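You operate a simulated robot arm through the tools that you are given. There is no shell and no other tool.

You run a simulated robot arm. Do the job below in one go: nothing can be reset, and whatever is moved stays where it is left.

JOB
Polish the dull bloom off the upturned bucket, then wax that patch.
Fine: polish on the pad, wax on the yellow cloth; put both back. Set down upright: polishing pad. A coat counts when it lies all over at full strength: go over it till it gets no stronger. What is to be rubbed or washed off counts as gone when no trace of it is left.

It is judged by the outcome, as a careful person would: the job done as asked, and still so three seconds after it is handed in. It fails if anything else is knocked over, pushed out of place, dropped, spilled or broken. Flat cloth is picked up by pressing the open fingertips on it (5 to 10 N) and closing them slowly along it; thin cloth reads only 2 to 8 mm in the jaws.

ROBOT AND FRAMES
A 6-joint arm with a two-finger gripper, fixed in place. Base frame: the origin is at the foot of the arm, x ahead of it, y to its left, z up. Units: m, rad, N and s.
Its first joint turns from -2.897 to 2.897 rad. Payload 2.45 kg.
The tool frame sits at the grasp point between the pads (the TCP): z along the fingers, y along the line on which they close. The tips reach 0.02 m beyond it. The gripper opens to 0.14 m. The gripper's body begins 0.168 m behind the TCP.
Orientation is that of the tool frame in the base frame, as a unit quaternion [x, y, z, w]. With the fingers straight down and closing along the base's y, the tool's x points along the base's -x, its y along +y and its z along -z.

CONTROLS
- The arm moves only by the tool send_rows. Its argument "series" is a list of rows, each an object of numbers (a shift or turn left out is 0, a gripper value left out holds the last): "ax", "ay", "az": the turn, a rotation vector about the tool's x, y, z in rad; "tx", "ty", "tz": the shift along the tool's x, y, z in mm; "fingers": the opening, from 0 (shut) to 1 (fully open). In form: [{"ax": .., "ay": .., "az": .., "tx": .., "ty": .., "tz": .., "fingers": ..}, ...]. A call has 1 to 20 rows; each row is the pose to reach, as a shift and turn from the pose commanded when the call began, along the tool's axes at that moment. Each row takes 0.2 s and may step no farther than 0.05 m and 0.15 rad from the row before; otherwise, or with a gripper value out of range, the whole call is refused. Where a pose cannot be reached the arm comes as near as it can. A force on the tool above 40 N (or 10 N above the force at the start of the call, whichever is more), or a blocked arm, ends the call early, and 0.2 s more pass. Each finger travels about 0.045 m/s and halts on what it meets, pressing with about 44 N; the grip force reading is that of the motor and also rises with nothing between the fingers. The clock runs only during rows and for 0.2 s after the last one: add rows that repeat a pose to give the fingers time. It gives the time, the measured TCP pose, the force on the tool (base axes), the opening and the grip force at its end, in the units of the frame above (readings bear some noise), with the torque about the TCP (base axes, N m) and any sound that the robot's microphone picked up.
- Cameras (640 x 400 px; columns grow to the right, rows downward): "scene" is fixed at [0.2179, 0.6484, 1.8337]; the picture's right is [-0.49, -0.87, 0.00], its down [-0.55, 0.31, -0.77] and it looks along [0.67, -0.38, -0.63] (base axes); focal length 371 px, centre (320, 200). "wrist" rides on the gripper at [0.078, 0.011, -0.209] in the tool frame; the picture's right is [-0.14, 0.99, 0.00], its down [-0.92, -0.13, -0.37] and it looks along [-0.37, -0.05, 0.93] (tool axes); focal length 280 px, centre (320, 200). There is no depth. A picture from a camera that has moved, and an enlarged one, comes with that camera's place and axes in the base frame and with its lens.
- get_image(camera): a new picture of that camera. The clock stands still meanwhile.
- inspect(camera, box): a new picture of the part [left, top, right, bottom] of that camera's present view, enlarged. The clock stands still meanwhile.
- hand_in(): hands the job in; it is judged then, once.

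Places have to be worked out from the pictures, the camera data and where the tool is seen. Open the gripper and draw the arm clear of the work before you hand the job in, unless the task says otherwise.

The tools are called after "Call:" by a JSON object that holds its "method" and its "body". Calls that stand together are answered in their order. send_rows: Moves the arm, as the interface text tells. Its arguments: {"type":"object","properties":{"series":{"type":"array","items":{"type":"object","properties":{"ax":{"type":"number"},"ay":{"type":"number"},"az":{"type":"number"},"tx":{"type":"number"},"ty":{"type":"number"},"tz":{"type":"number"},"fingers":{"type":"number"}}}}},"required":["series"]} The other tools are called the same way: get_image (camera) takes a picture; inspect (camera, box) takes an enlarged picture of a part of a camera's view; hand_in () hands the job in.

At the start:

```text
time_s: 0.0
tool_pos: [0.6364, 0.2821, 1.3547]
ee_rot: [0.0, 1.0, -0.001, 0.0]
force: [-0.5, 0.1, 0.1]
wrist_torque: [0.0, 0.02, 0.01]
width: 0.14
finger_force: 0.1
```

scene: 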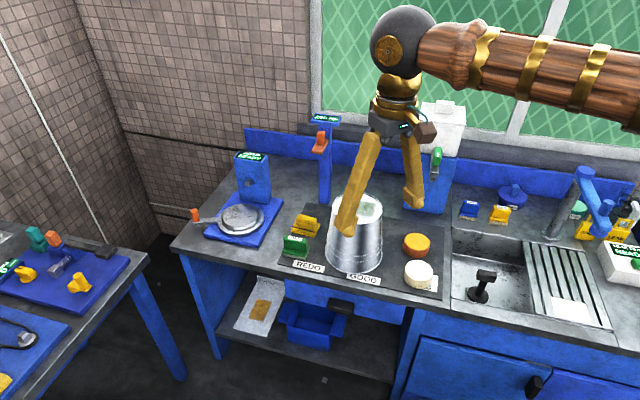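
wrist: 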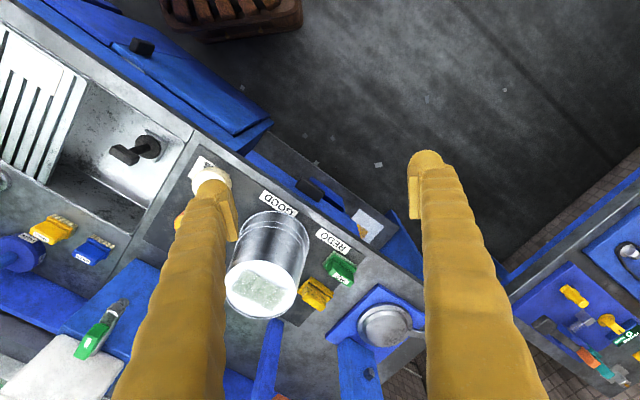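

The pictures show an upturned bucket on a mat with a pale patch on its top, and several pads and cloths nearby. I'll zoom in on the bench before moving.

Call:
{"method": "inspect", "body": {"camera": "scene", "box": [260, 180, 460, 305]}}

Call:
{"method": "inspect", "body": {"camera": "scene", "box": [170, 220, 370, 345]}}

Call:
{"method": "inspect", "body": {"camera": "scene", "box": [440, 160, 640, 285]}}

Call:
{"method": "inspect", "body": {"camera": "wrist", "box": [160, 140, 420, 400]}}

Call:
{"method": "inspect", "body": {"camera": "scene", "box": [0, 200, 160, 300]}}

```text
3.20 times, centred on (360, 242) of scene
camera zoom: at [0.2179, 0.6484, 1.8337], right [-0.49, -0.87, 0.0], down [-0.55, 0.31, -0.77], along [0.67, -0.38, -0.63], focal length 1188 px, centre (192, 64)
```

zoom: 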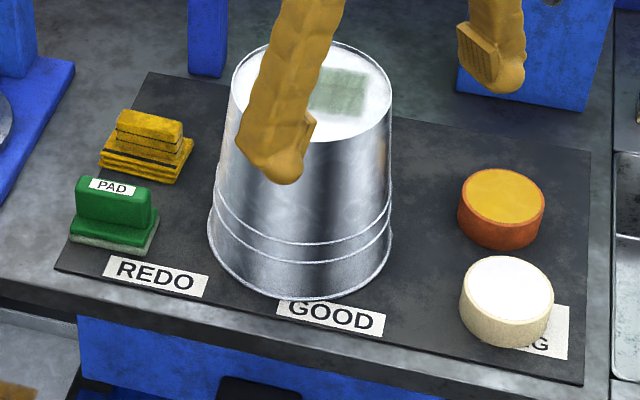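

```text
3.20 times, centred on (270, 282) of scene
camera zoom: at [0.2179, 0.6484, 1.8337], right [-0.49, -0.87, 0.0], down [-0.55, 0.31, -0.77], along [0.67, -0.38, -0.63], focal length 1188 px, centre (480, -64)
```

zoom: 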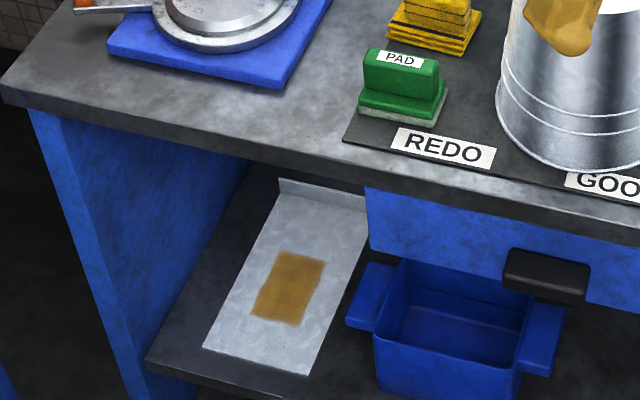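

```text
3.20 times, centred on (540, 222) of scene
camera zoom: at [0.2179, 0.6484, 1.8337], right [-0.49, -0.87, 0.0], down [-0.55, 0.31, -0.77], along [0.67, -0.38, -0.63], focal length 1188 px, centre (-384, 128)
```

zoom: 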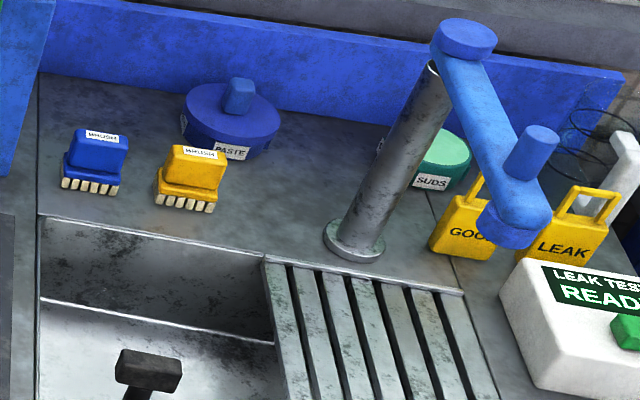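

```text
1.54 times, centred on (290, 270) of wrist
camera zoom: at [0.5586, 0.2926, 1.5642], right [0.14, 0.99, 0.0], down [0.92, -0.13, 0.37], along [0.37, -0.05, -0.93], focal length 431 px, centre (366, 92)
```

zoom: 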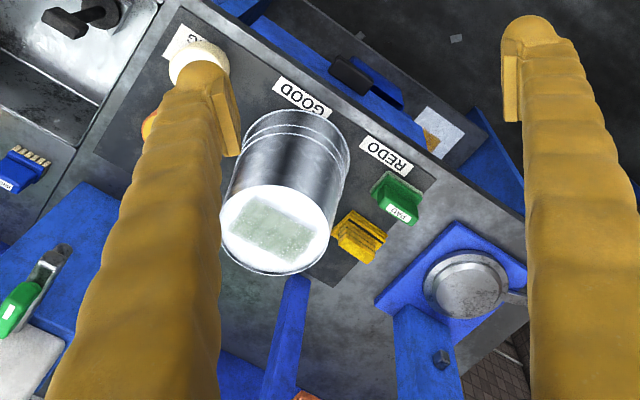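

```text
4.00 times, centred on (80, 250) of scene
camera zoom: at [0.2179, 0.6484, 1.8337], right [-0.49, -0.87, 0.0], down [-0.55, 0.31, -0.77], along [0.67, -0.38, -0.63], focal length 1484 px, centre (1280, 0)
```

zoom: 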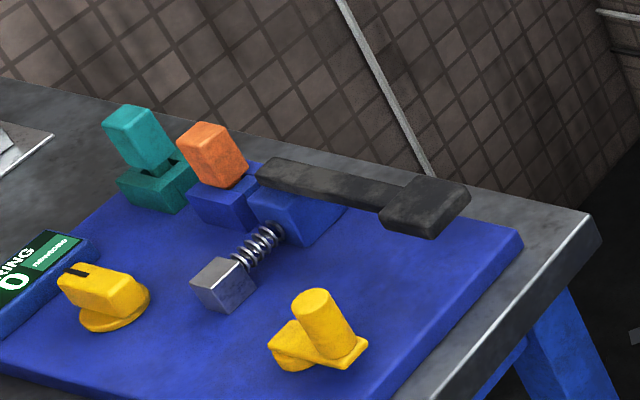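

The bench top seems to lie near z≈0.95, with the bucket's top near z≈1.18. I'll shift sideways at the present height for a clearer wrist view of the mat and the two pots.

Call:
{"method": "send_rows", "body": {"series": [{"tx": 25, "ty": -40}, {"tx": 50, "ty": -80}, {"tx": 75, "ty": -120}, {"tx": 100, "ty": -160}, {"tx": 120, "ty": -200}, {"tx": 120, "ty": -200}]}}

Call:
{"method": "get_image", "body": {"camera": "wrist"}}

Call:
{"method": "get_image", "body": {"camera": "scene"}}

```text
time_s: 1.4
tool_pos: [0.5165, 0.0797, 1.3527]
ee_rot: [0.0, 1.0, 0.0, 0.001]
force: [-0.2, -0.5, 0.5]
wrist_torque: [-0.03, -0.02, -0.02]
width: 0.14
finger_force: 0.1
```

```text
taken
camera wrist: at [0.4377, 0.0912, 1.562], right [0.14, 0.99, 0.0], down [0.92, -0.13, 0.37], along [0.37, -0.05, -0.93], focal length 280 px, centre (320, 200)
```

wrist: 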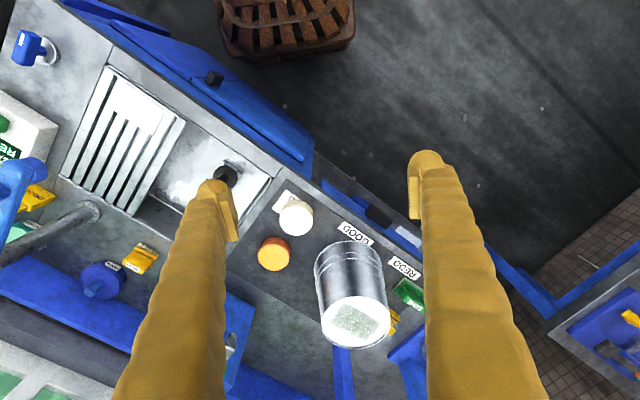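

```text
taken
```

scene: 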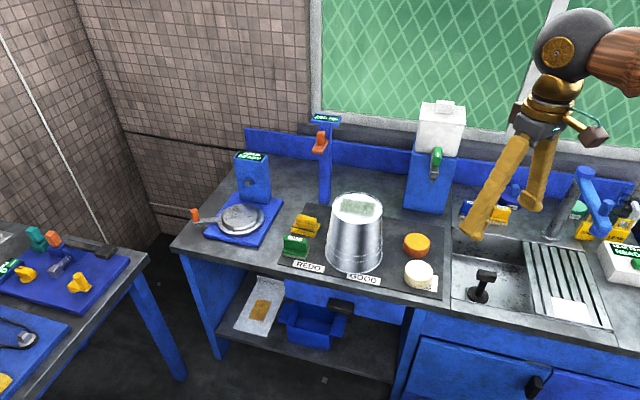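

Call:
{"method": "inspect", "body": {"camera": "scene", "box": [270, 180, 398, 260]}}

Call:
{"method": "inspect", "body": {"camera": "scene", "box": [350, 210, 478, 290]}}

Call:
{"method": "inspect", "body": {"camera": "wrist", "box": [230, 180, 430, 360]}}

Call:
{"method": "inspect", "body": {"camera": "scene", "box": [270, 200, 350, 280]}}

```text
5.00 times, centred on (334, 220) of scene
camera zoom: at [0.2179, 0.6484, 1.8337], right [-0.49, -0.87, 0.0], down [-0.55, 0.31, -0.77], along [0.67, -0.38, -0.63], focal length 1856 px, centre (250, 100)
```

zoom: 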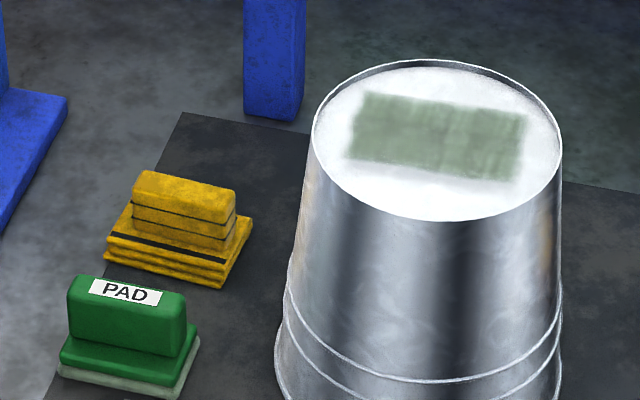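

```text
5.00 times, centred on (414, 250) of scene
camera zoom: at [0.2179, 0.6484, 1.8337], right [-0.49, -0.87, 0.0], down [-0.55, 0.31, -0.77], along [0.67, -0.38, -0.63], focal length 1856 px, centre (-150, -50)
```

zoom: 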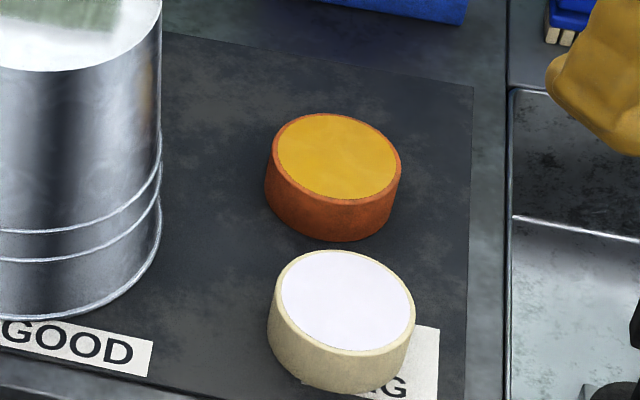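

```text
2.22 times, centred on (330, 270) of wrist
camera zoom: at [0.4377, 0.0912, 1.562], right [0.14, 0.99, 0.0], down [0.92, -0.13, 0.37], along [0.37, -0.05, -0.93], focal length 623 px, centre (298, 44)
```

zoom: 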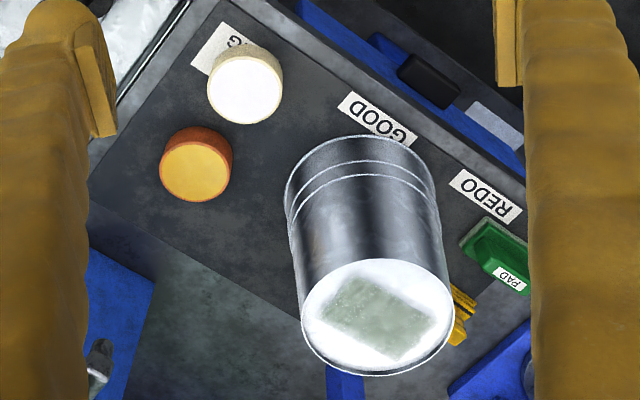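

```text
5.00 times, centred on (310, 240) of scene
camera zoom: at [0.2179, 0.6484, 1.8337], right [-0.49, -0.87, 0.0], down [-0.55, 0.31, -0.77], along [0.67, -0.38, -0.63], focal length 1856 px, centre (370, 0)
```

zoom: 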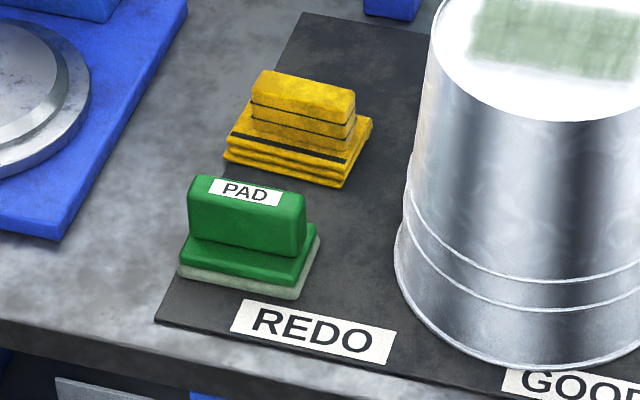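

Triangulating the two wrist views with the scene view puts the bucket's top near (0.95, 0.10, 1.06), the pots near (0.74, -0.01) and (0.84, -0.09), and the pad near (1.05, 0.28). I'll move forward over the pad and cloth for a better fix.

Call:
{"method": "send_rows", "body": {"series": [{"tx": -30, "ty": 25}, {"tx": -65, "ty": 55}, {"tx": -100, "ty": 85}, {"tx": -135, "ty": 115}, {"tx": -170, "ty": 145, "tz": 10}, {"tx": -205, "ty": 165, "tz": 30}, {"tx": -240, "ty": 170, "tz": 50}, {"tx": -240, "ty": 170, "tz": 50}]}}

Call:
{"method": "get_image", "body": {"camera": "wrist"}}

Call:
{"method": "get_image", "body": {"camera": "scene"}}

```text
time_s: 3.2
tool_pos: [0.7569, 0.2507, 1.3035]
ee_rot: [0.0, 1.0, 0.0, 0.0]
force: [-0.4, 0.1, -0.2]
wrist_torque: [0.0, 0.01, -0.03]
width: 0.1402
finger_force: 0.0
```

```text
taken
camera wrist: at [0.6788, 0.2624, 1.5139], right [0.14, 0.99, 0.0], down [0.92, -0.13, 0.37], along [0.37, -0.05, -0.93], focal length 280 px, centre (320, 200)
```

wrist: 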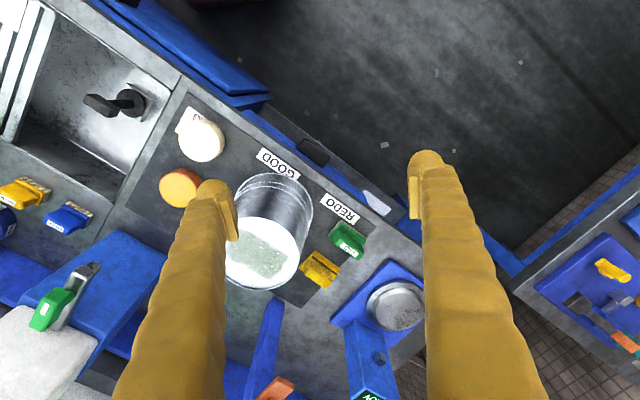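

```text
taken
```

scene: 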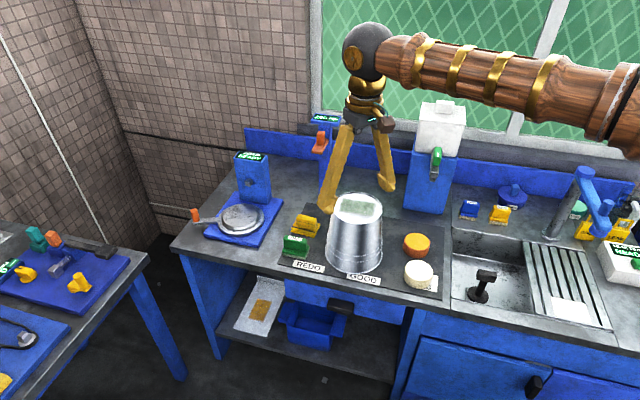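

Call:
{"method": "inspect", "body": {"camera": "wrist", "box": [220, 160, 420, 300]}}

Call:
{"method": "inspect", "body": {"camera": "wrist", "box": [130, 90, 290, 220]}}

```text
2.86 times, centred on (320, 230) of wrist
camera zoom: at [0.6788, 0.2624, 1.5139], right [0.14, 0.99, 0.0], down [0.92, -0.13, 0.37], along [0.37, -0.05, -0.93], focal length 801 px, centre (320, 114)
```

zoom: 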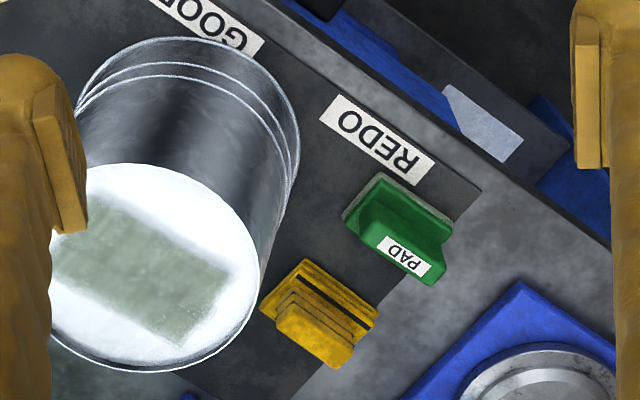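

```text
3.08 times, centred on (210, 155) of wrist
camera zoom: at [0.6788, 0.2624, 1.5139], right [0.14, 0.99, 0.0], down [0.92, -0.13, 0.37], along [0.37, -0.05, -0.93], focal length 863 px, centre (658, 338)
```

zoom: 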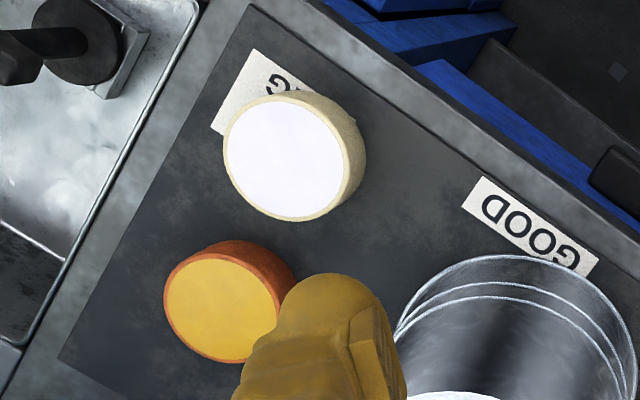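

The pad's handle top comes out near (1.045, 0.283, 0.92) and the yellow cloth's grip near (1.125, 0.198, 0.91), both far out. I'll test how far the arm really reaches by moving over the pad at a safe height.

Call:
{"method": "send_rows", "body": {"series": [{"tx": -40, "ty": 5, "tz": 15}, {"tx": -80, "ty": 10, "tz": 35}, {"tx": -120, "ty": 15, "tz": 55}, {"tx": -160, "ty": 20, "tz": 75}, {"tx": -200, "ty": 25, "tz": 95}, {"tx": -240, "ty": 30, "tz": 115}, {"tx": -275, "ty": 32, "tz": 135}, {"tx": -288, "ty": 32, "tz": 150}, {"tx": -288, "ty": 32, "tz": 150}]}}

Call:
{"method": "get_image", "body": {"camera": "wrist"}}

Call:
{"method": "get_image", "body": {"camera": "scene"}}

```text
time_s: 5.2
tool_pos: [1.0454, 0.2825, 1.1531]
ee_rot: [0.0, 1.0, 0.0, 0.001]
force: [-0.2, -0.3, 0.0]
wrist_torque: [0.0, 0.01, -0.01]
width: 0.14
finger_force: 0.0
```

```text
taken
camera wrist: at [0.9679, 0.2928, 1.3627], right [0.14, 0.99, 0.0], down [0.92, -0.13, 0.37], along [0.37, -0.05, -0.93], focal length 280 px, centre (320, 200)
```

wrist: 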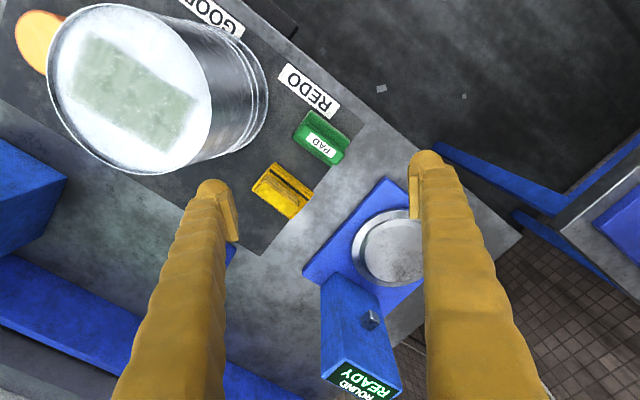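

```text
taken
```

scene: 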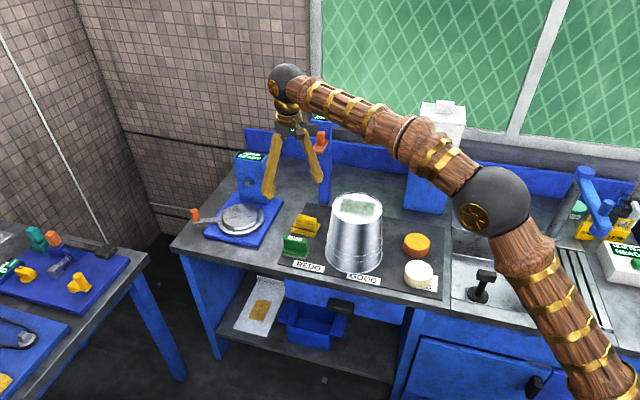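

The arm does reach (1.045, 0.283) at z=1.15 pointing straight down, and this view confirms the pad lies near (1.047, 0.282). I'll enlarge to get the orientations of pad, cloth and bloom.

Call:
{"method": "inspect", "body": {"camera": "wrist", "box": [230, 60, 390, 230]}}

Call:
{"method": "inspect", "body": {"camera": "wrist", "box": [10, 0, 280, 180]}}

```text
2.35 times, centred on (310, 145) of wrist
camera zoom: at [0.9679, 0.2928, 1.3627], right [0.14, 0.99, 0.0], down [0.92, -0.13, 0.37], along [0.37, -0.05, -0.93], focal length 660 px, centre (344, 329)
```

zoom: 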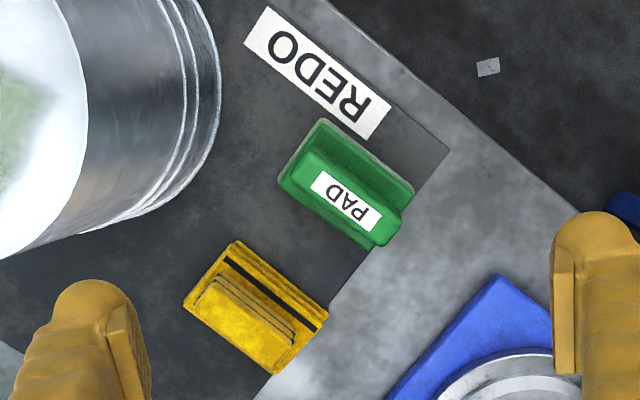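

```text
2.22 times, centred on (145, 90) of wrist
camera zoom: at [0.9679, 0.2928, 1.3627], right [0.14, 0.99, 0.0], down [0.92, -0.13, 0.37], along [0.37, -0.05, -0.93], focal length 623 px, centre (709, 444)
```

zoom: 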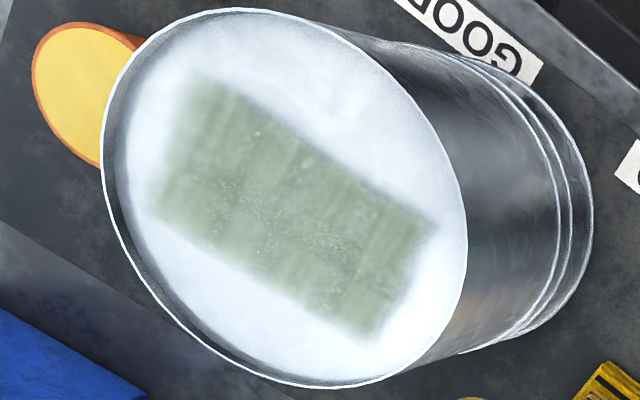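

Pad, cloth, label and bloom all run along an azimuth of about 46°. I'll turn the gripper by 46° to close across the handle, narrow the opening a bit, and come lower for a look.

Call:
{"method": "send_rows", "body": {"series": [{"az": -0.13, "fingers": 0.65}, {"az": -0.26}, {"az": -0.39}, {"az": -0.52}, {"az": -0.65}, {"az": -0.78}, {"az": -0.8, "tx": -2, "tz": 20}, {"az": -0.8, "tx": -4, "tz": 50}, {"az": -0.8, "tx": -4, "tz": 80}, {"az": -0.8, "tx": -4, "tz": 100}, {"az": -0.8, "tx": -4, "tz": 100}]}}

Call:
{"method": "get_image", "body": {"camera": "wrist"}}

Call:
{"method": "get_image", "body": {"camera": "scene"}}

```text
time_s: 7.6
tool_pos: [1.0491, 0.2816, 1.0535]
ee_rot: [-0.389, 0.921, 0.0, 0.0]
force: [0.0, -0.2, -0.4]
wrist_torque: [0.01, 0.01, 0.0]
width: 0.0912
finger_force: 0.0
```

```text
taken
camera wrist: at [0.987, 0.2338, 1.2627], right [-0.61, 0.79, 0.0], down [0.73, 0.57, 0.37], along [0.29, 0.23, -0.93], focal length 280 px, centre (320, 200)
```

wrist: 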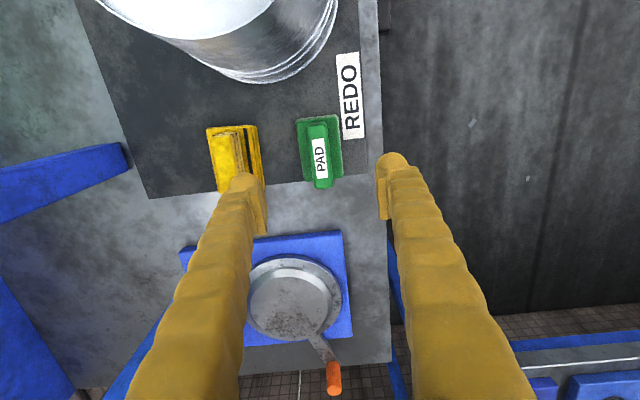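

```text
taken
```

scene: 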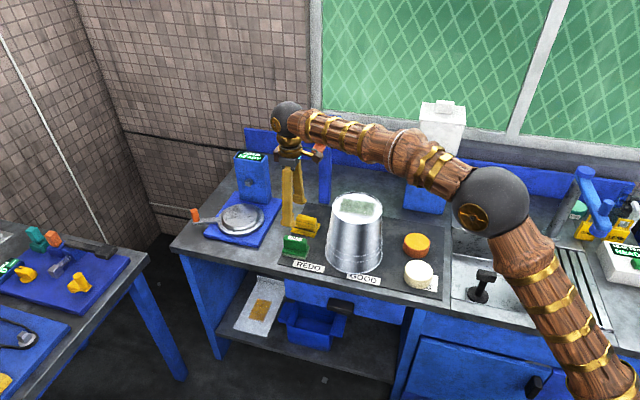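

Still fully in reach at z=1.05. I'll enlarge the pad and cloth to check alignment and offsets.

Call:
{"method": "inspect", "body": {"camera": "wrist", "box": [180, 90, 380, 215]}}

Call:
{"method": "inspect", "body": {"camera": "scene", "box": [250, 170, 350, 270]}}

```text
3.20 times, centred on (280, 152) of wrist
camera zoom: at [0.987, 0.2338, 1.2627], right [-0.61, 0.79, 0.0], down [0.73, 0.57, 0.37], along [0.29, 0.23, -0.93], focal length 897 px, centre (448, 352)
```

zoom: 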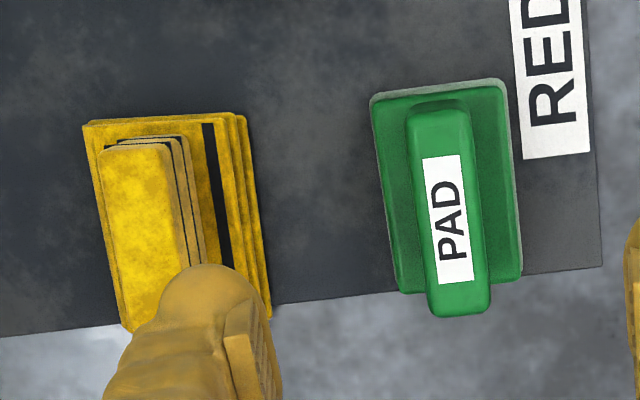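

```text
4.00 times, centred on (300, 220) of scene
camera zoom: at [0.2179, 0.6484, 1.8337], right [-0.49, -0.87, 0.0], down [-0.55, 0.31, -0.77], along [0.67, -0.38, -0.63], focal length 1484 px, centre (400, 120)
```

zoom: 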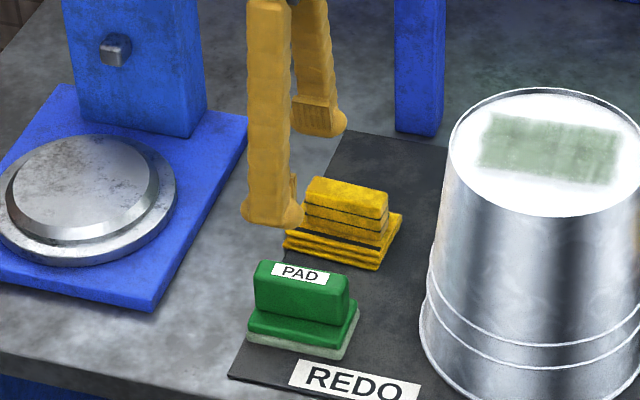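

The handle is centred under the TCP within a millimetre or two, running near 43.5°, about 23 mm thick with its top near z≈0.928. I'll trim the yaw, narrow to about 44 mm and lower to just above the handle.

Call:
{"method": "send_rows", "body": {"series": [{"az": 0.035, "tx": -1.5, "tz": 20, "fingers": 0.31}, {"az": 0.035, "tx": -1.5, "tz": 45}, {"az": 0.035, "tx": -1.5, "tz": 65}, {"az": 0.035, "tx": -1.5, "tz": 80}, {"az": 0.035, "tx": -1.5, "tz": 90}, {"az": 0.035, "tx": -1.5, "tz": 90}]}}

Call:
{"method": "get_image", "body": {"camera": "wrist"}}

Call:
{"method": "inspect", "body": {"camera": "scene", "box": [250, 170, 350, 270]}}

```text
time_s: 9.0
tool_pos: [1.0506, 0.2838, 0.9645]
ee_rot: [-0.373, 0.928, 0.0, 0.0]
force: [-0.6, -0.1, -0.7]
wrist_torque: [0.0, -0.06, 0.03]
width: 0.0434
finger_force: 0.0
```

```text
taken
camera wrist: at [0.9859, 0.2385, 1.1739], right [-0.59, 0.81, 0.0], down [0.75, 0.55, 0.37], along [0.3, 0.22, -0.93], focal length 280 px, centre (320, 200)
```

wrist: 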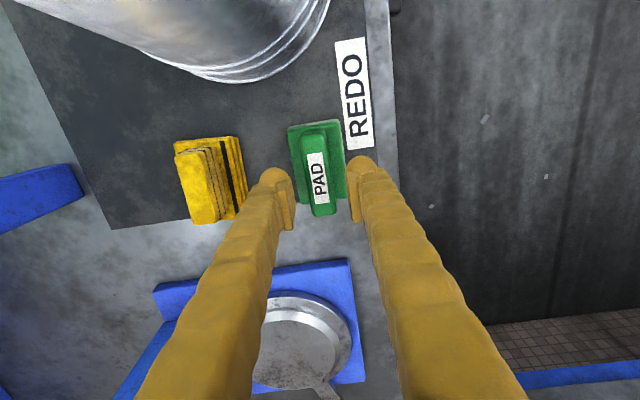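

```text
4.00 times, centred on (300, 220) of scene
camera zoom: at [0.2179, 0.6484, 1.8337], right [-0.49, -0.87, 0.0], down [-0.55, 0.31, -0.77], along [0.67, -0.38, -0.63], focal length 1484 px, centre (400, 120)
```

zoom: 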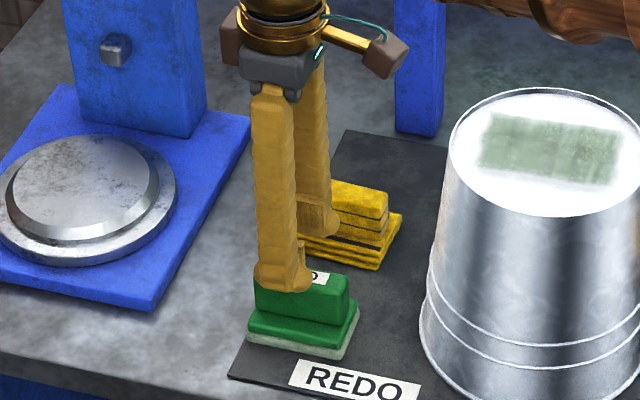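

Fingers straddle the handle evenly; the TCP is about 4 mm too far along the handle, so I'll shift back by that and creep down, watching for contact of the tips with the pad's base.

Call:
{"method": "send_rows", "body": {"series": [{"tx": 4, "tz": 12}, {"tx": 4, "tz": 24}, {"tx": 4, "tz": 32}, {"tx": 4, "tz": 36}, {"tx": 4, "tz": 38}, {"tx": 4, "tz": 38}]}}

Call:
{"method": "inspect", "body": {"camera": "scene", "box": [270, 200, 340, 270]}}

Call:
{"method": "inspect", "body": {"camera": "wrist", "box": [220, 100, 420, 250]}}

```text
time_s: 10.4
tool_pos: [1.0476, 0.2809, 0.9262]
ee_rot: [-0.373, 0.928, -0.001, 0.0]
force: [0.0, 1.1, -0.6]
wrist_torque: [-0.02, 0.01, -0.03]
width: 0.0435
finger_force: 0.0
```

```text
5.71 times, centred on (305, 235) of scene
camera zoom: at [0.2179, 0.6484, 1.8337], right [-0.49, -0.87, 0.0], down [-0.55, 0.31, -0.77], along [0.67, -0.38, -0.63], focal length 2121 px, centre (406, 0)
```

zoom: 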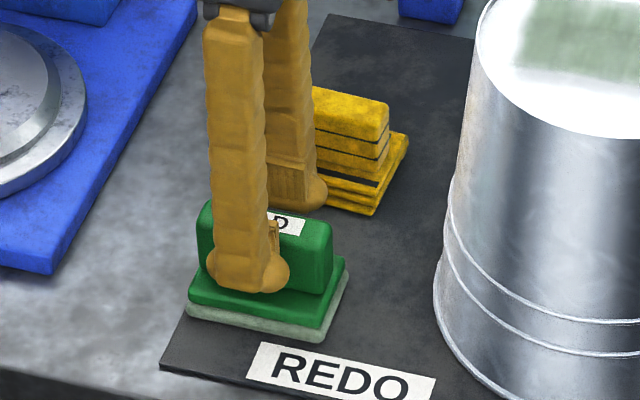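

```text
2.67 times, centred on (320, 175) of wrist
camera zoom: at [0.9829, 0.2358, 1.1364], right [-0.59, 0.81, 0.0], down [0.75, 0.55, 0.37], along [0.3, 0.22, -0.93], focal length 748 px, centre (320, 267)
```

zoom: 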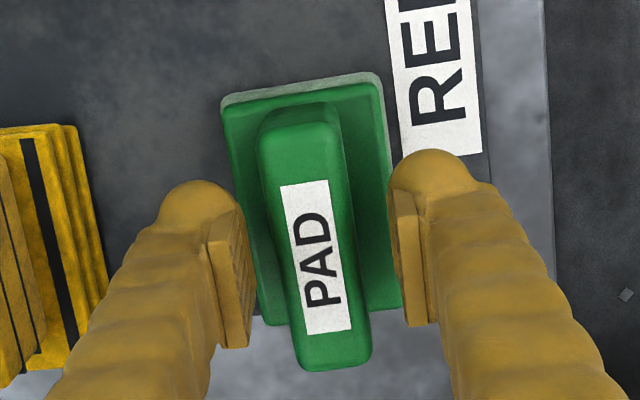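

Tips straddle the handle just above the base. I'll lower 3 mm more and close on the handle.

Call:
{"method": "send_rows", "body": {"series": [{"tz": 1.5}, {"tz": 3}, {"tz": 3, "fingers": 0.2}, {"tz": 3, "fingers": 0.1}, {"tz": 3, "fingers": 0.0}, {"tz": 3, "fingers": 0.0}, {"tz": 3, "fingers": 0.0}, {"tz": 3, "fingers": 0.0}]}}

Call:
{"method": "inspect", "body": {"camera": "scene", "box": [270, 200, 340, 270]}}

Call:
{"method": "inspect", "body": {"camera": "wrist", "box": [220, 100, 420, 250]}}

```text
time_s: 12.2
tool_pos: [1.0471, 0.2802, 0.9239]
ee_rot: [-0.372, 0.928, -0.001, -0.001]
force: [1.4, -0.8, 0.6]
wrist_torque: [0.05, -0.06, -0.06]
width: 0.0247
finger_force: 43.9
```

```text
5.71 times, centred on (305, 235) of scene
camera zoom: at [0.2179, 0.6484, 1.8337], right [-0.49, -0.87, 0.0], down [-0.55, 0.31, -0.77], along [0.67, -0.38, -0.63], focal length 2121 px, centre (406, 0)
```

zoom: 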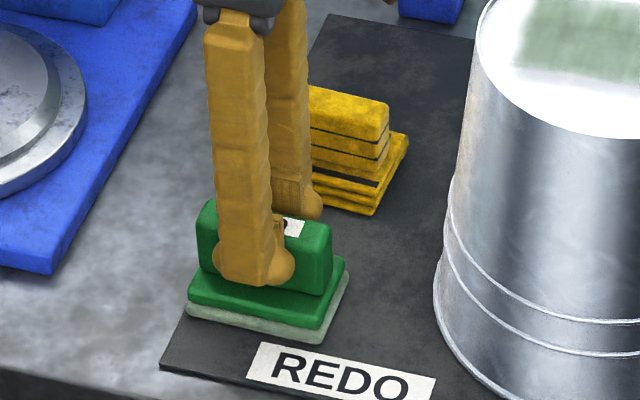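

```text
2.67 times, centred on (320, 175) of wrist
camera zoom: at [0.9831, 0.2358, 1.1336], right [-0.59, 0.81, 0.0], down [0.75, 0.55, 0.37], along [0.3, 0.22, -0.93], focal length 748 px, centre (320, 267)
```

zoom: 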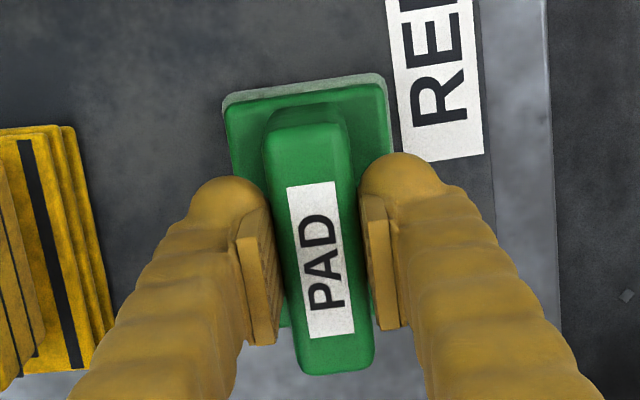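

The handle is gripped at 24.7 mm. I'll lift straight up and check the hold.

Call:
{"method": "send_rows", "body": {"series": [{"tz": -8}, {"tz": -25}, {"tz": -55}, {"tz": -90}, {"tz": -125}, {"tz": -160}, {"tz": -200}, {"tz": -230}, {"tz": -230}]}}

Call:
{"method": "get_image", "body": {"camera": "wrist"}}

Call:
{"method": "get_image", "body": {"camera": "scene"}}

```text
time_s: 14.2
tool_pos: [1.0474, 0.2824, 1.153]
ee_rot: [-0.373, 0.928, -0.001, 0.0]
force: [-0.5, 0.4, -0.7]
wrist_torque: [0.0, 0.02, -0.01]
width: 0.0244
finger_force: 44.7
```

```text
taken
camera wrist: at [0.9831, 0.2359, 1.3629], right [-0.59, 0.81, 0.0], down [0.75, 0.55, 0.37], along [0.3, 0.22, -0.93], focal length 280 px, centre (320, 200)
```

wrist: 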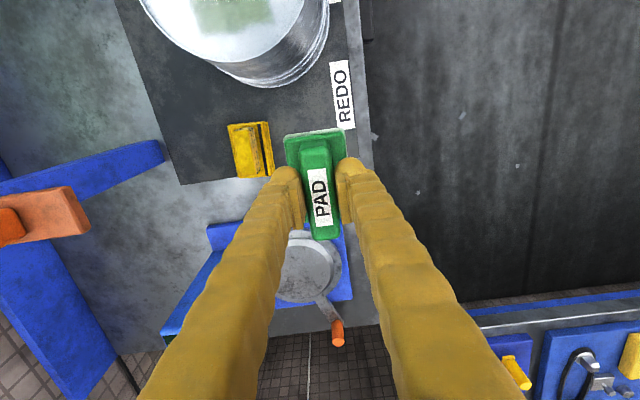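

```text
taken
```

scene: 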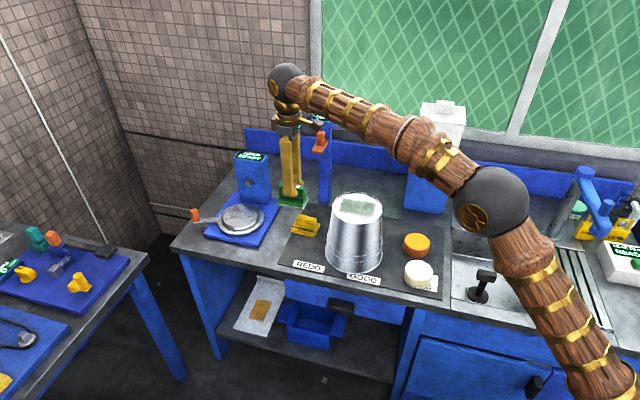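

The pad is held firmly and level. I'll travel high over the bucket toward the cream pot, stopping 6 cm short so the wrist camera can see both pots.

Call:
{"method": "send_rows", "body": {"series": [{"tx": 10, "tz": -25}, {"tx": 40, "tz": -45}, {"tx": 80, "tz": -50}, {"tx": 125, "tz": -50}, {"tx": 170, "tz": -50}, {"tx": 215, "tz": -50}, {"tx": 260, "tz": -50}, {"tx": 305, "tz": -50}, {"tx": 345, "tz": -50}, {"tx": 365, "ty": -3, "tz": -50}, {"tx": 365, "ty": -3, "tz": -50}]}}

Call:
{"method": "get_image", "body": {"camera": "wrist"}}

Call:
{"method": "get_image", "body": {"camera": "scene"}}

```text
time_s: 16.6
tool_pos: [0.7887, 0.0249, 1.2024]
ee_rot: [-0.373, 0.928, 0.0, 0.0]
force: [0.9, -0.8, -2.0]
wrist_torque: [-0.02, 0.0, 0.03]
width: 0.0245
finger_force: 44.4
```

```text
taken
camera wrist: at [0.7235, -0.0207, 1.4126], right [-0.59, 0.81, 0.0], down [0.75, 0.55, 0.37], along [0.3, 0.22, -0.93], focal length 280 px, centre (320, 200)
```

wrist: 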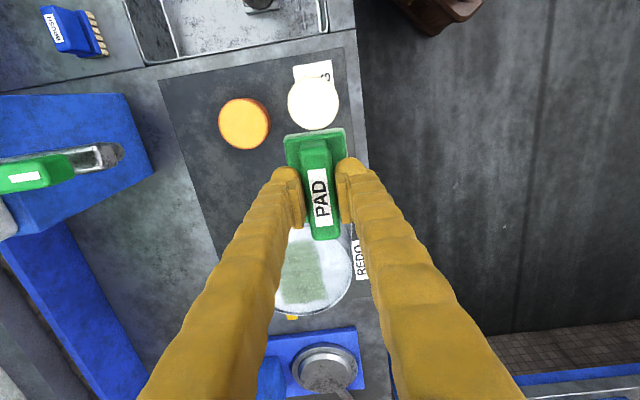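

```text
taken
```

scene: 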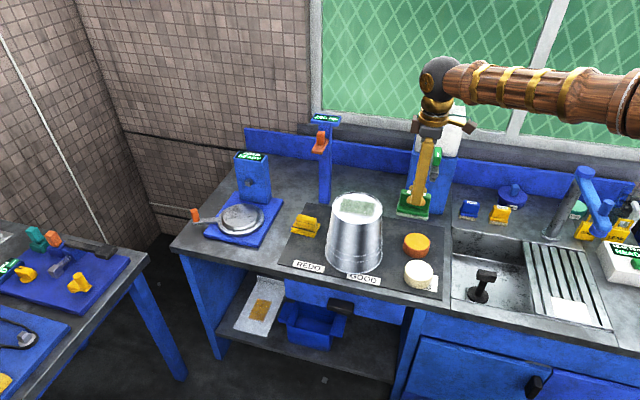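

Call:
{"method": "inspect", "body": {"camera": "wrist", "box": [190, 50, 380, 170]}}

Call:
{"method": "inspect", "body": {"camera": "scene", "box": [380, 220, 460, 300]}}

```text
3.33 times, centred on (285, 110) of wrist
camera zoom: at [0.7235, -0.0207, 1.4126], right [-0.59, 0.81, 0.0], down [0.75, 0.55, 0.37], along [0.3, 0.22, -0.93], focal length 935 px, centre (437, 500)
```

zoom: 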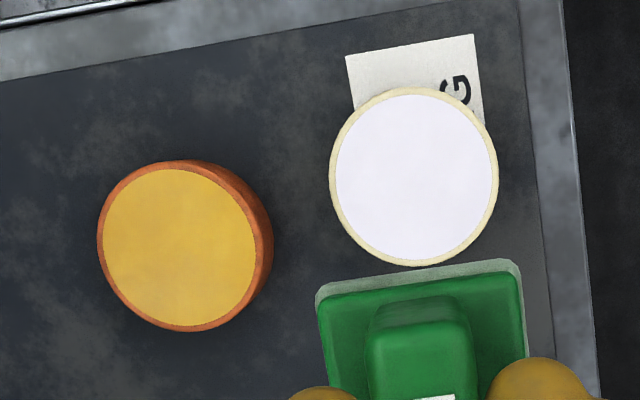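

```text
5.00 times, centred on (420, 260) of scene
camera zoom: at [0.2179, 0.6484, 1.8337], right [-0.49, -0.87, 0.0], down [-0.55, 0.31, -0.77], along [0.67, -0.38, -0.63], focal length 1856 px, centre (-180, -100)
```

zoom: 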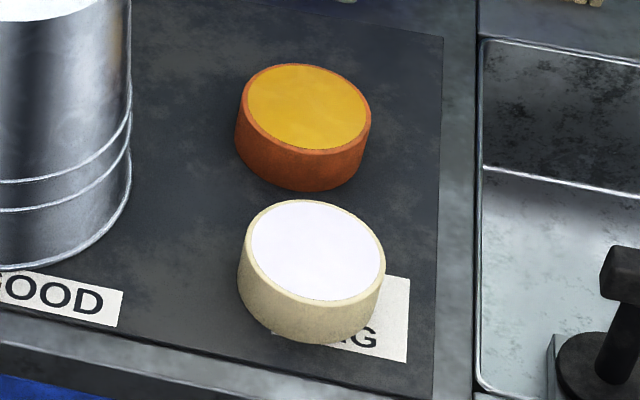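

The cream pot of white paste (polish) centres near (0.748, -0.017) and the orange pot of amber paste (wax) near (0.846, -0.094), both with tops near z≈0.90. I'll place the pad above the white pot and come down close to it.

Call:
{"method": "send_rows", "body": {"series": [{"tx": 20, "ty": -1, "tz": 10}, {"tx": 50, "ty": -2, "tz": 40}, {"tx": 61, "ty": -2, "tz": 80}, {"tx": 61, "ty": -2, "tz": 120}, {"tx": 61, "ty": -2, "tz": 160}, {"tx": 61, "ty": -2, "tz": 190}, {"tx": 61, "ty": -2, "tz": 212}, {"tx": 61, "ty": -2, "tz": 212}]}}

Call:
{"method": "inspect", "body": {"camera": "scene", "box": [370, 200, 470, 300]}}

Call:
{"method": "get_image", "body": {"camera": "wrist"}}

```text
time_s: 18.4
tool_pos: [0.7455, -0.0167, 0.9913]
ee_rot: [-0.373, 0.928, 0.0, 0.001]
force: [-0.5, -0.2, -1.3]
wrist_torque: [-0.03, 0.03, -0.01]
width: 0.0245
finger_force: 43.4
```

```text
4.00 times, centred on (420, 250) of scene
camera zoom: at [0.2179, 0.6484, 1.8337], right [-0.49, -0.87, 0.0], down [-0.55, 0.31, -0.77], along [0.67, -0.38, -0.63], focal length 1484 px, centre (-80, 0)
```

zoom: 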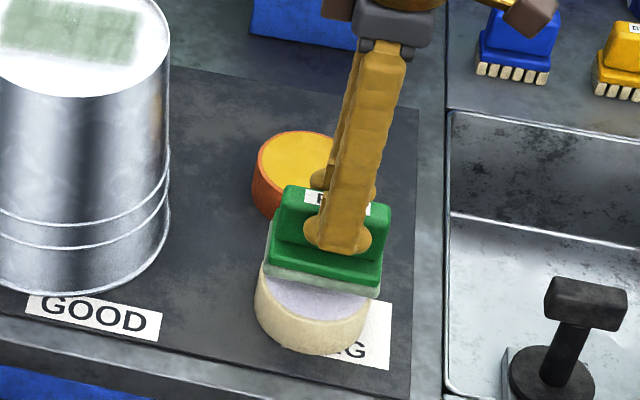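

```text
taken
camera wrist: at [0.6809, -0.0617, 1.2008], right [-0.59, 0.81, 0.0], down [0.75, 0.55, 0.37], along [0.3, 0.22, -0.93], focal length 280 px, centre (320, 200)
```

wrist: 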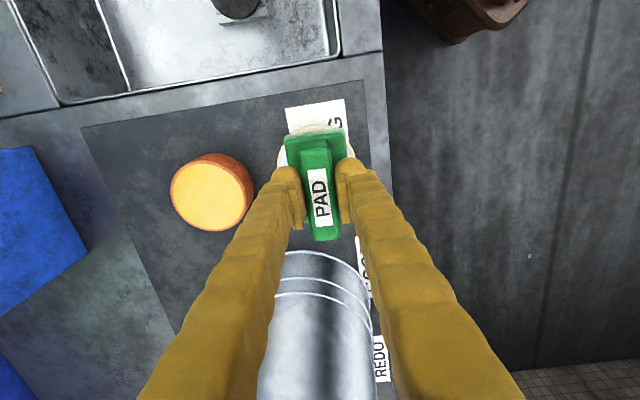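

By the scene view the felt's underside is close above the paste and centred over the pot within a few millimetres. I'll creep down in small steps watching the force.

Call:
{"method": "send_rows", "body": {"series": [{"tz": 3}, {"tz": 6}, {"tz": 9}, {"tz": 12}, {"tz": 14}, {"tz": 15}]}}

Call:
{"method": "inspect", "body": {"camera": "scene", "box": [380, 210, 460, 290]}}

```text
time_s: 19.8
tool_pos: [0.7441, -0.0163, 0.9779]
ee_rot: [-0.374, 0.928, -0.001, 0.0]
force: [0.0, -0.5, -0.8]
wrist_torque: [0.01, 0.02, 0.0]
width: 0.0247
finger_force: 43.5
```

```text
5.00 times, centred on (420, 250) of scene
camera zoom: at [0.2179, 0.6484, 1.8337], right [-0.49, -0.87, 0.0], down [-0.55, 0.31, -0.77], along [0.67, -0.38, -0.63], focal length 1856 px, centre (-180, -50)
```

zoom: 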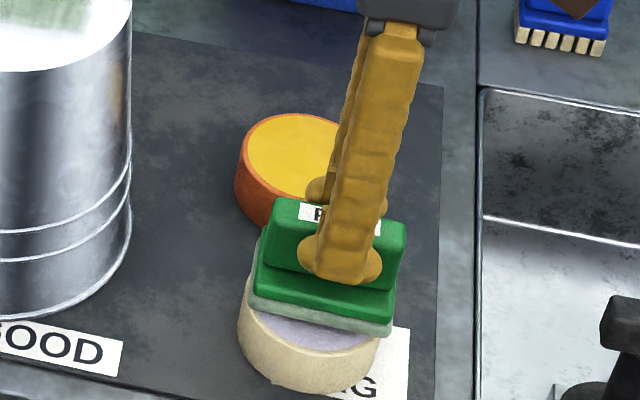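

No contact yet. I'll check centring of the pad over the pot from the wrist view before going lower.

Call:
{"method": "inspect", "body": {"camera": "wrist", "box": [240, 90, 400, 250]}}

```text
2.50 times, centred on (320, 170) of wrist
camera zoom: at [0.68, -0.0623, 1.1868], right [-0.59, 0.81, 0.0], down [0.75, 0.55, 0.37], along [0.3, 0.22, -0.93], focal length 701 px, centre (320, 275)
```

zoom: 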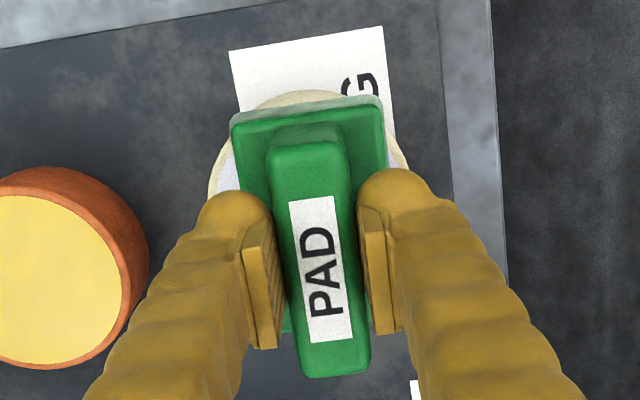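

The wrist view shows the pot's centre about 5 mm to the cloth-side (+e2) of the pad. I'll shift by that and continue creeping down until contact.

Call:
{"method": "send_rows", "body": {"series": [{"ty": -3}, {"ty": -5, "tz": 2}, {"ty": -5, "tz": 4}, {"ty": -5, "tz": 6}, {"ty": -5, "tz": 7}, {"ty": -5, "tz": 8}, {"ty": -5, "tz": 8}]}}

```text
time_s: 21.4
tool_pos: [0.7472, -0.0207, 0.9684]
ee_rot: [-0.372, 0.928, 0.0, -0.001]
force: [-0.1, -0.4, -1.0]
wrist_torque: [0.01, -0.01, 0.0]
width: 0.0247
finger_force: 43.6
```

Still no contact at z=0.968; continuing down in 1 mm steps.

Call:
{"method": "send_rows", "body": {"series": [{"tz": 1}, {"tz": 2}, {"tz": 3}, {"tz": 4}, {"tz": 5}, {"tz": 6}, {"tz": 6}]}}

Call:
{"method": "inspect", "body": {"camera": "scene", "box": [380, 210, 460, 290]}}

```text
time_s: 23.0
tool_pos: [0.747, -0.0207, 0.9644]
ee_rot: [-0.373, 0.928, 0.0, 0.0]
force: [-0.9, -3.0, 14.7]
wrist_torque: [0.12, 0.18, 0.03]
width: 0.0247
finger_force: 43.5
```

```text
5.00 times, centred on (420, 250) of scene
camera zoom: at [0.2179, 0.6484, 1.8337], right [-0.49, -0.87, 0.0], down [-0.55, 0.31, -0.77], along [0.67, -0.38, -0.63], focal length 1856 px, centre (-180, -50)
```

zoom: 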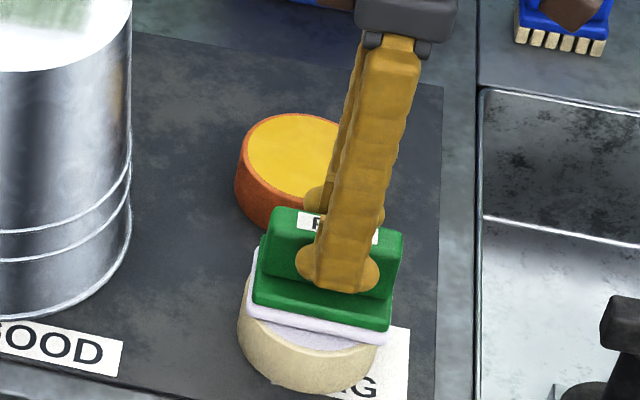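

Contact at about 15 N and the felt has turned white, so it is charged with polish. I'll lift straight up and carry the pad over to the bloom, whose centre I judge at (0.950, 0.100, 1.056).

Call:
{"method": "send_rows", "body": {"series": [{"tz": -3}, {"tz": -20}, {"tz": -60}, {"tz": -105}, {"tz": -150}, {"tz": -195}, {"tz": -240}, {"tx": -30, "ty": -7, "tz": -240}, {"tx": -75, "ty": -17, "tz": -240}, {"tx": -120, "ty": -28, "tz": -240}, {"tx": -165, "ty": -38, "tz": -240}, {"tx": -205, "ty": -47, "tz": -240}, {"tx": -230, "ty": -53, "tz": -240}, {"tx": -230, "ty": -53, "tz": -220}, {"tx": -230, "ty": -53, "tz": -205}, {"tx": -230, "ty": -53, "tz": -205}]}}

Call:
{"method": "inspect", "body": {"camera": "scene", "box": [300, 140, 420, 260]}}

Call:
{"method": "get_image", "body": {"camera": "wrist"}}

```text
time_s: 26.4
tool_pos: [0.948, 0.0993, 1.1675]
ee_rot: [-0.373, 0.928, 0.0, 0.0]
force: [-0.2, 0.1, -1.0]
wrist_torque: [0.02, 0.01, 0.01]
width: 0.0244
finger_force: 44.3
```

```text
3.33 times, centred on (360, 200) of scene
camera zoom: at [0.2179, 0.6484, 1.8337], right [-0.49, -0.87, 0.0], down [-0.55, 0.31, -0.77], along [0.67, -0.38, -0.63], focal length 1237 px, centre (187, 200)
```

zoom: 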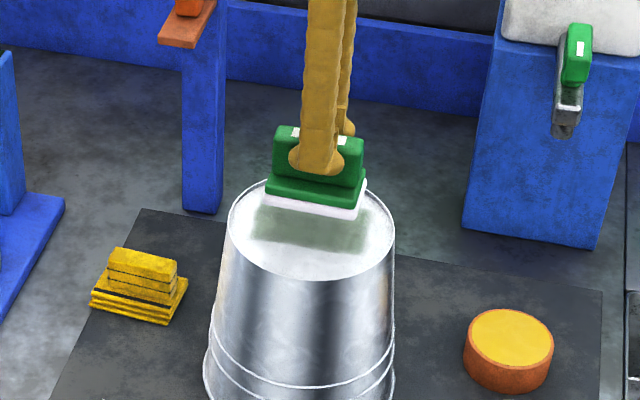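

```text
taken
camera wrist: at [0.8849, 0.0541, 1.3773], right [-0.59, 0.81, 0.0], down [0.75, 0.55, 0.37], along [0.3, 0.22, -0.93], focal length 280 px, centre (320, 200)
```

wrist: 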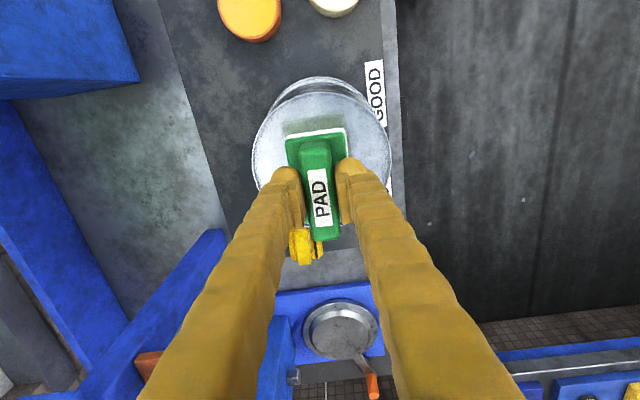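

The polish-charged pad hovers a few centimetres above the bloom. I'll lower toward contact, expected near z≈1.125.

Call:
{"method": "send_rows", "body": {"series": [{"tz": 8}, {"tz": 16}, {"tz": 24}, {"tz": 29}, {"tz": 32}, {"tz": 34}, {"tz": 36}, {"tz": 36}]}}

Call:
{"method": "inspect", "body": {"camera": "scene", "box": [310, 160, 410, 250]}}

```text
time_s: 28.3
tool_pos: [0.9487, 0.1003, 1.1342]
ee_rot: [-0.373, 0.928, -0.001, 0.001]
force: [-1.0, -0.9, 3.5]
wrist_torque: [0.0, 0.01, 0.02]
width: 0.0244
finger_force: 44.3
stopped in row 8: the force on the tool passed its limit at 41 N (the readings are from after the stop); the commanded pose is now the measured one
```

```text
4.44 times, centred on (360, 205) of scene
camera zoom: at [0.2179, 0.6484, 1.8337], right [-0.49, -0.87, 0.0], down [-0.55, 0.31, -0.77], along [0.67, -0.38, -0.63], focal length 1650 px, centre (142, 178)
```

zoom: 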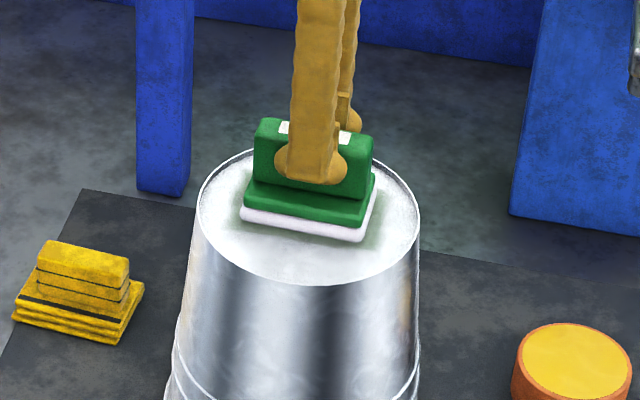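

Contact found at z≈1.134 (stiff, roughly 15 N per mm). I'll press lightly, about 10 N, and sweep the pad over the whole bloom in overlapping lines.

Call:
{"method": "send_rows", "body": {"series": [{"tz": 0.5}, {"tx": -14, "ty": -7, "tz": 0.5}, {"tx": -27, "ty": -15, "tz": 0.5}, {"tx": -9, "ty": -15, "tz": 0.5}, {"tx": 9, "ty": -15, "tz": 0.5}, {"tx": 27, "ty": -15, "tz": 0.5}, {"tx": 27, "ty": 0, "tz": 0.5}, {"tx": 9, "ty": 0, "tz": 0.5}, {"tx": -9, "ty": 0, "tz": 0.5}, {"tx": -27, "ty": 0, "tz": 0.5}, {"tx": -27, "ty": 15, "tz": 0.5}, {"tx": -9, "ty": 15, "tz": 0.5}, {"tx": 9, "ty": 15, "tz": 0.5}, {"tx": 27, "ty": 15, "tz": 0.5}, {"tx": 27, "ty": 0, "tz": 0.5}, {"tx": 9, "ty": 0, "tz": 0.5}, {"tx": -9, "ty": 0, "tz": 0.5}, {"tx": 0, "ty": 0, "tz": 0.5}, {"tx": 0, "ty": 0, "tz": 0.5}]}}

Call:
{"method": "inspect", "body": {"camera": "scene", "box": [310, 160, 410, 250]}}

```text
time_s: 30.6
tool_pos: [0.9686, 0.1171, 1.1337]
ee_rot: [-0.373, 0.928, -0.001, 0.002]
force: [1.8, -0.2, 0.5]
wrist_torque: [0.17, -0.07, -0.05]
width: 0.025
finger_force: 43.9
stopped in row 11: the force on the tool passed its limit at 42 N (the readings are from after the stop); the commanded pose is now the measured one
```

```text
4.44 times, centred on (360, 205) of scene
camera zoom: at [0.2179, 0.6484, 1.8337], right [-0.49, -0.87, 0.0], down [-0.55, 0.31, -0.77], along [0.67, -0.38, -0.63], focal length 1650 px, centre (142, 178)
```

zoom: 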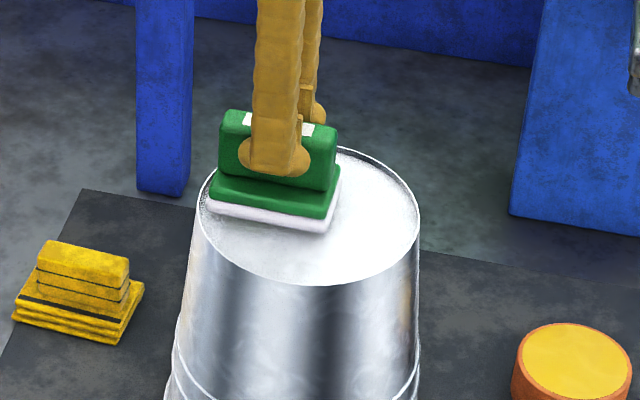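

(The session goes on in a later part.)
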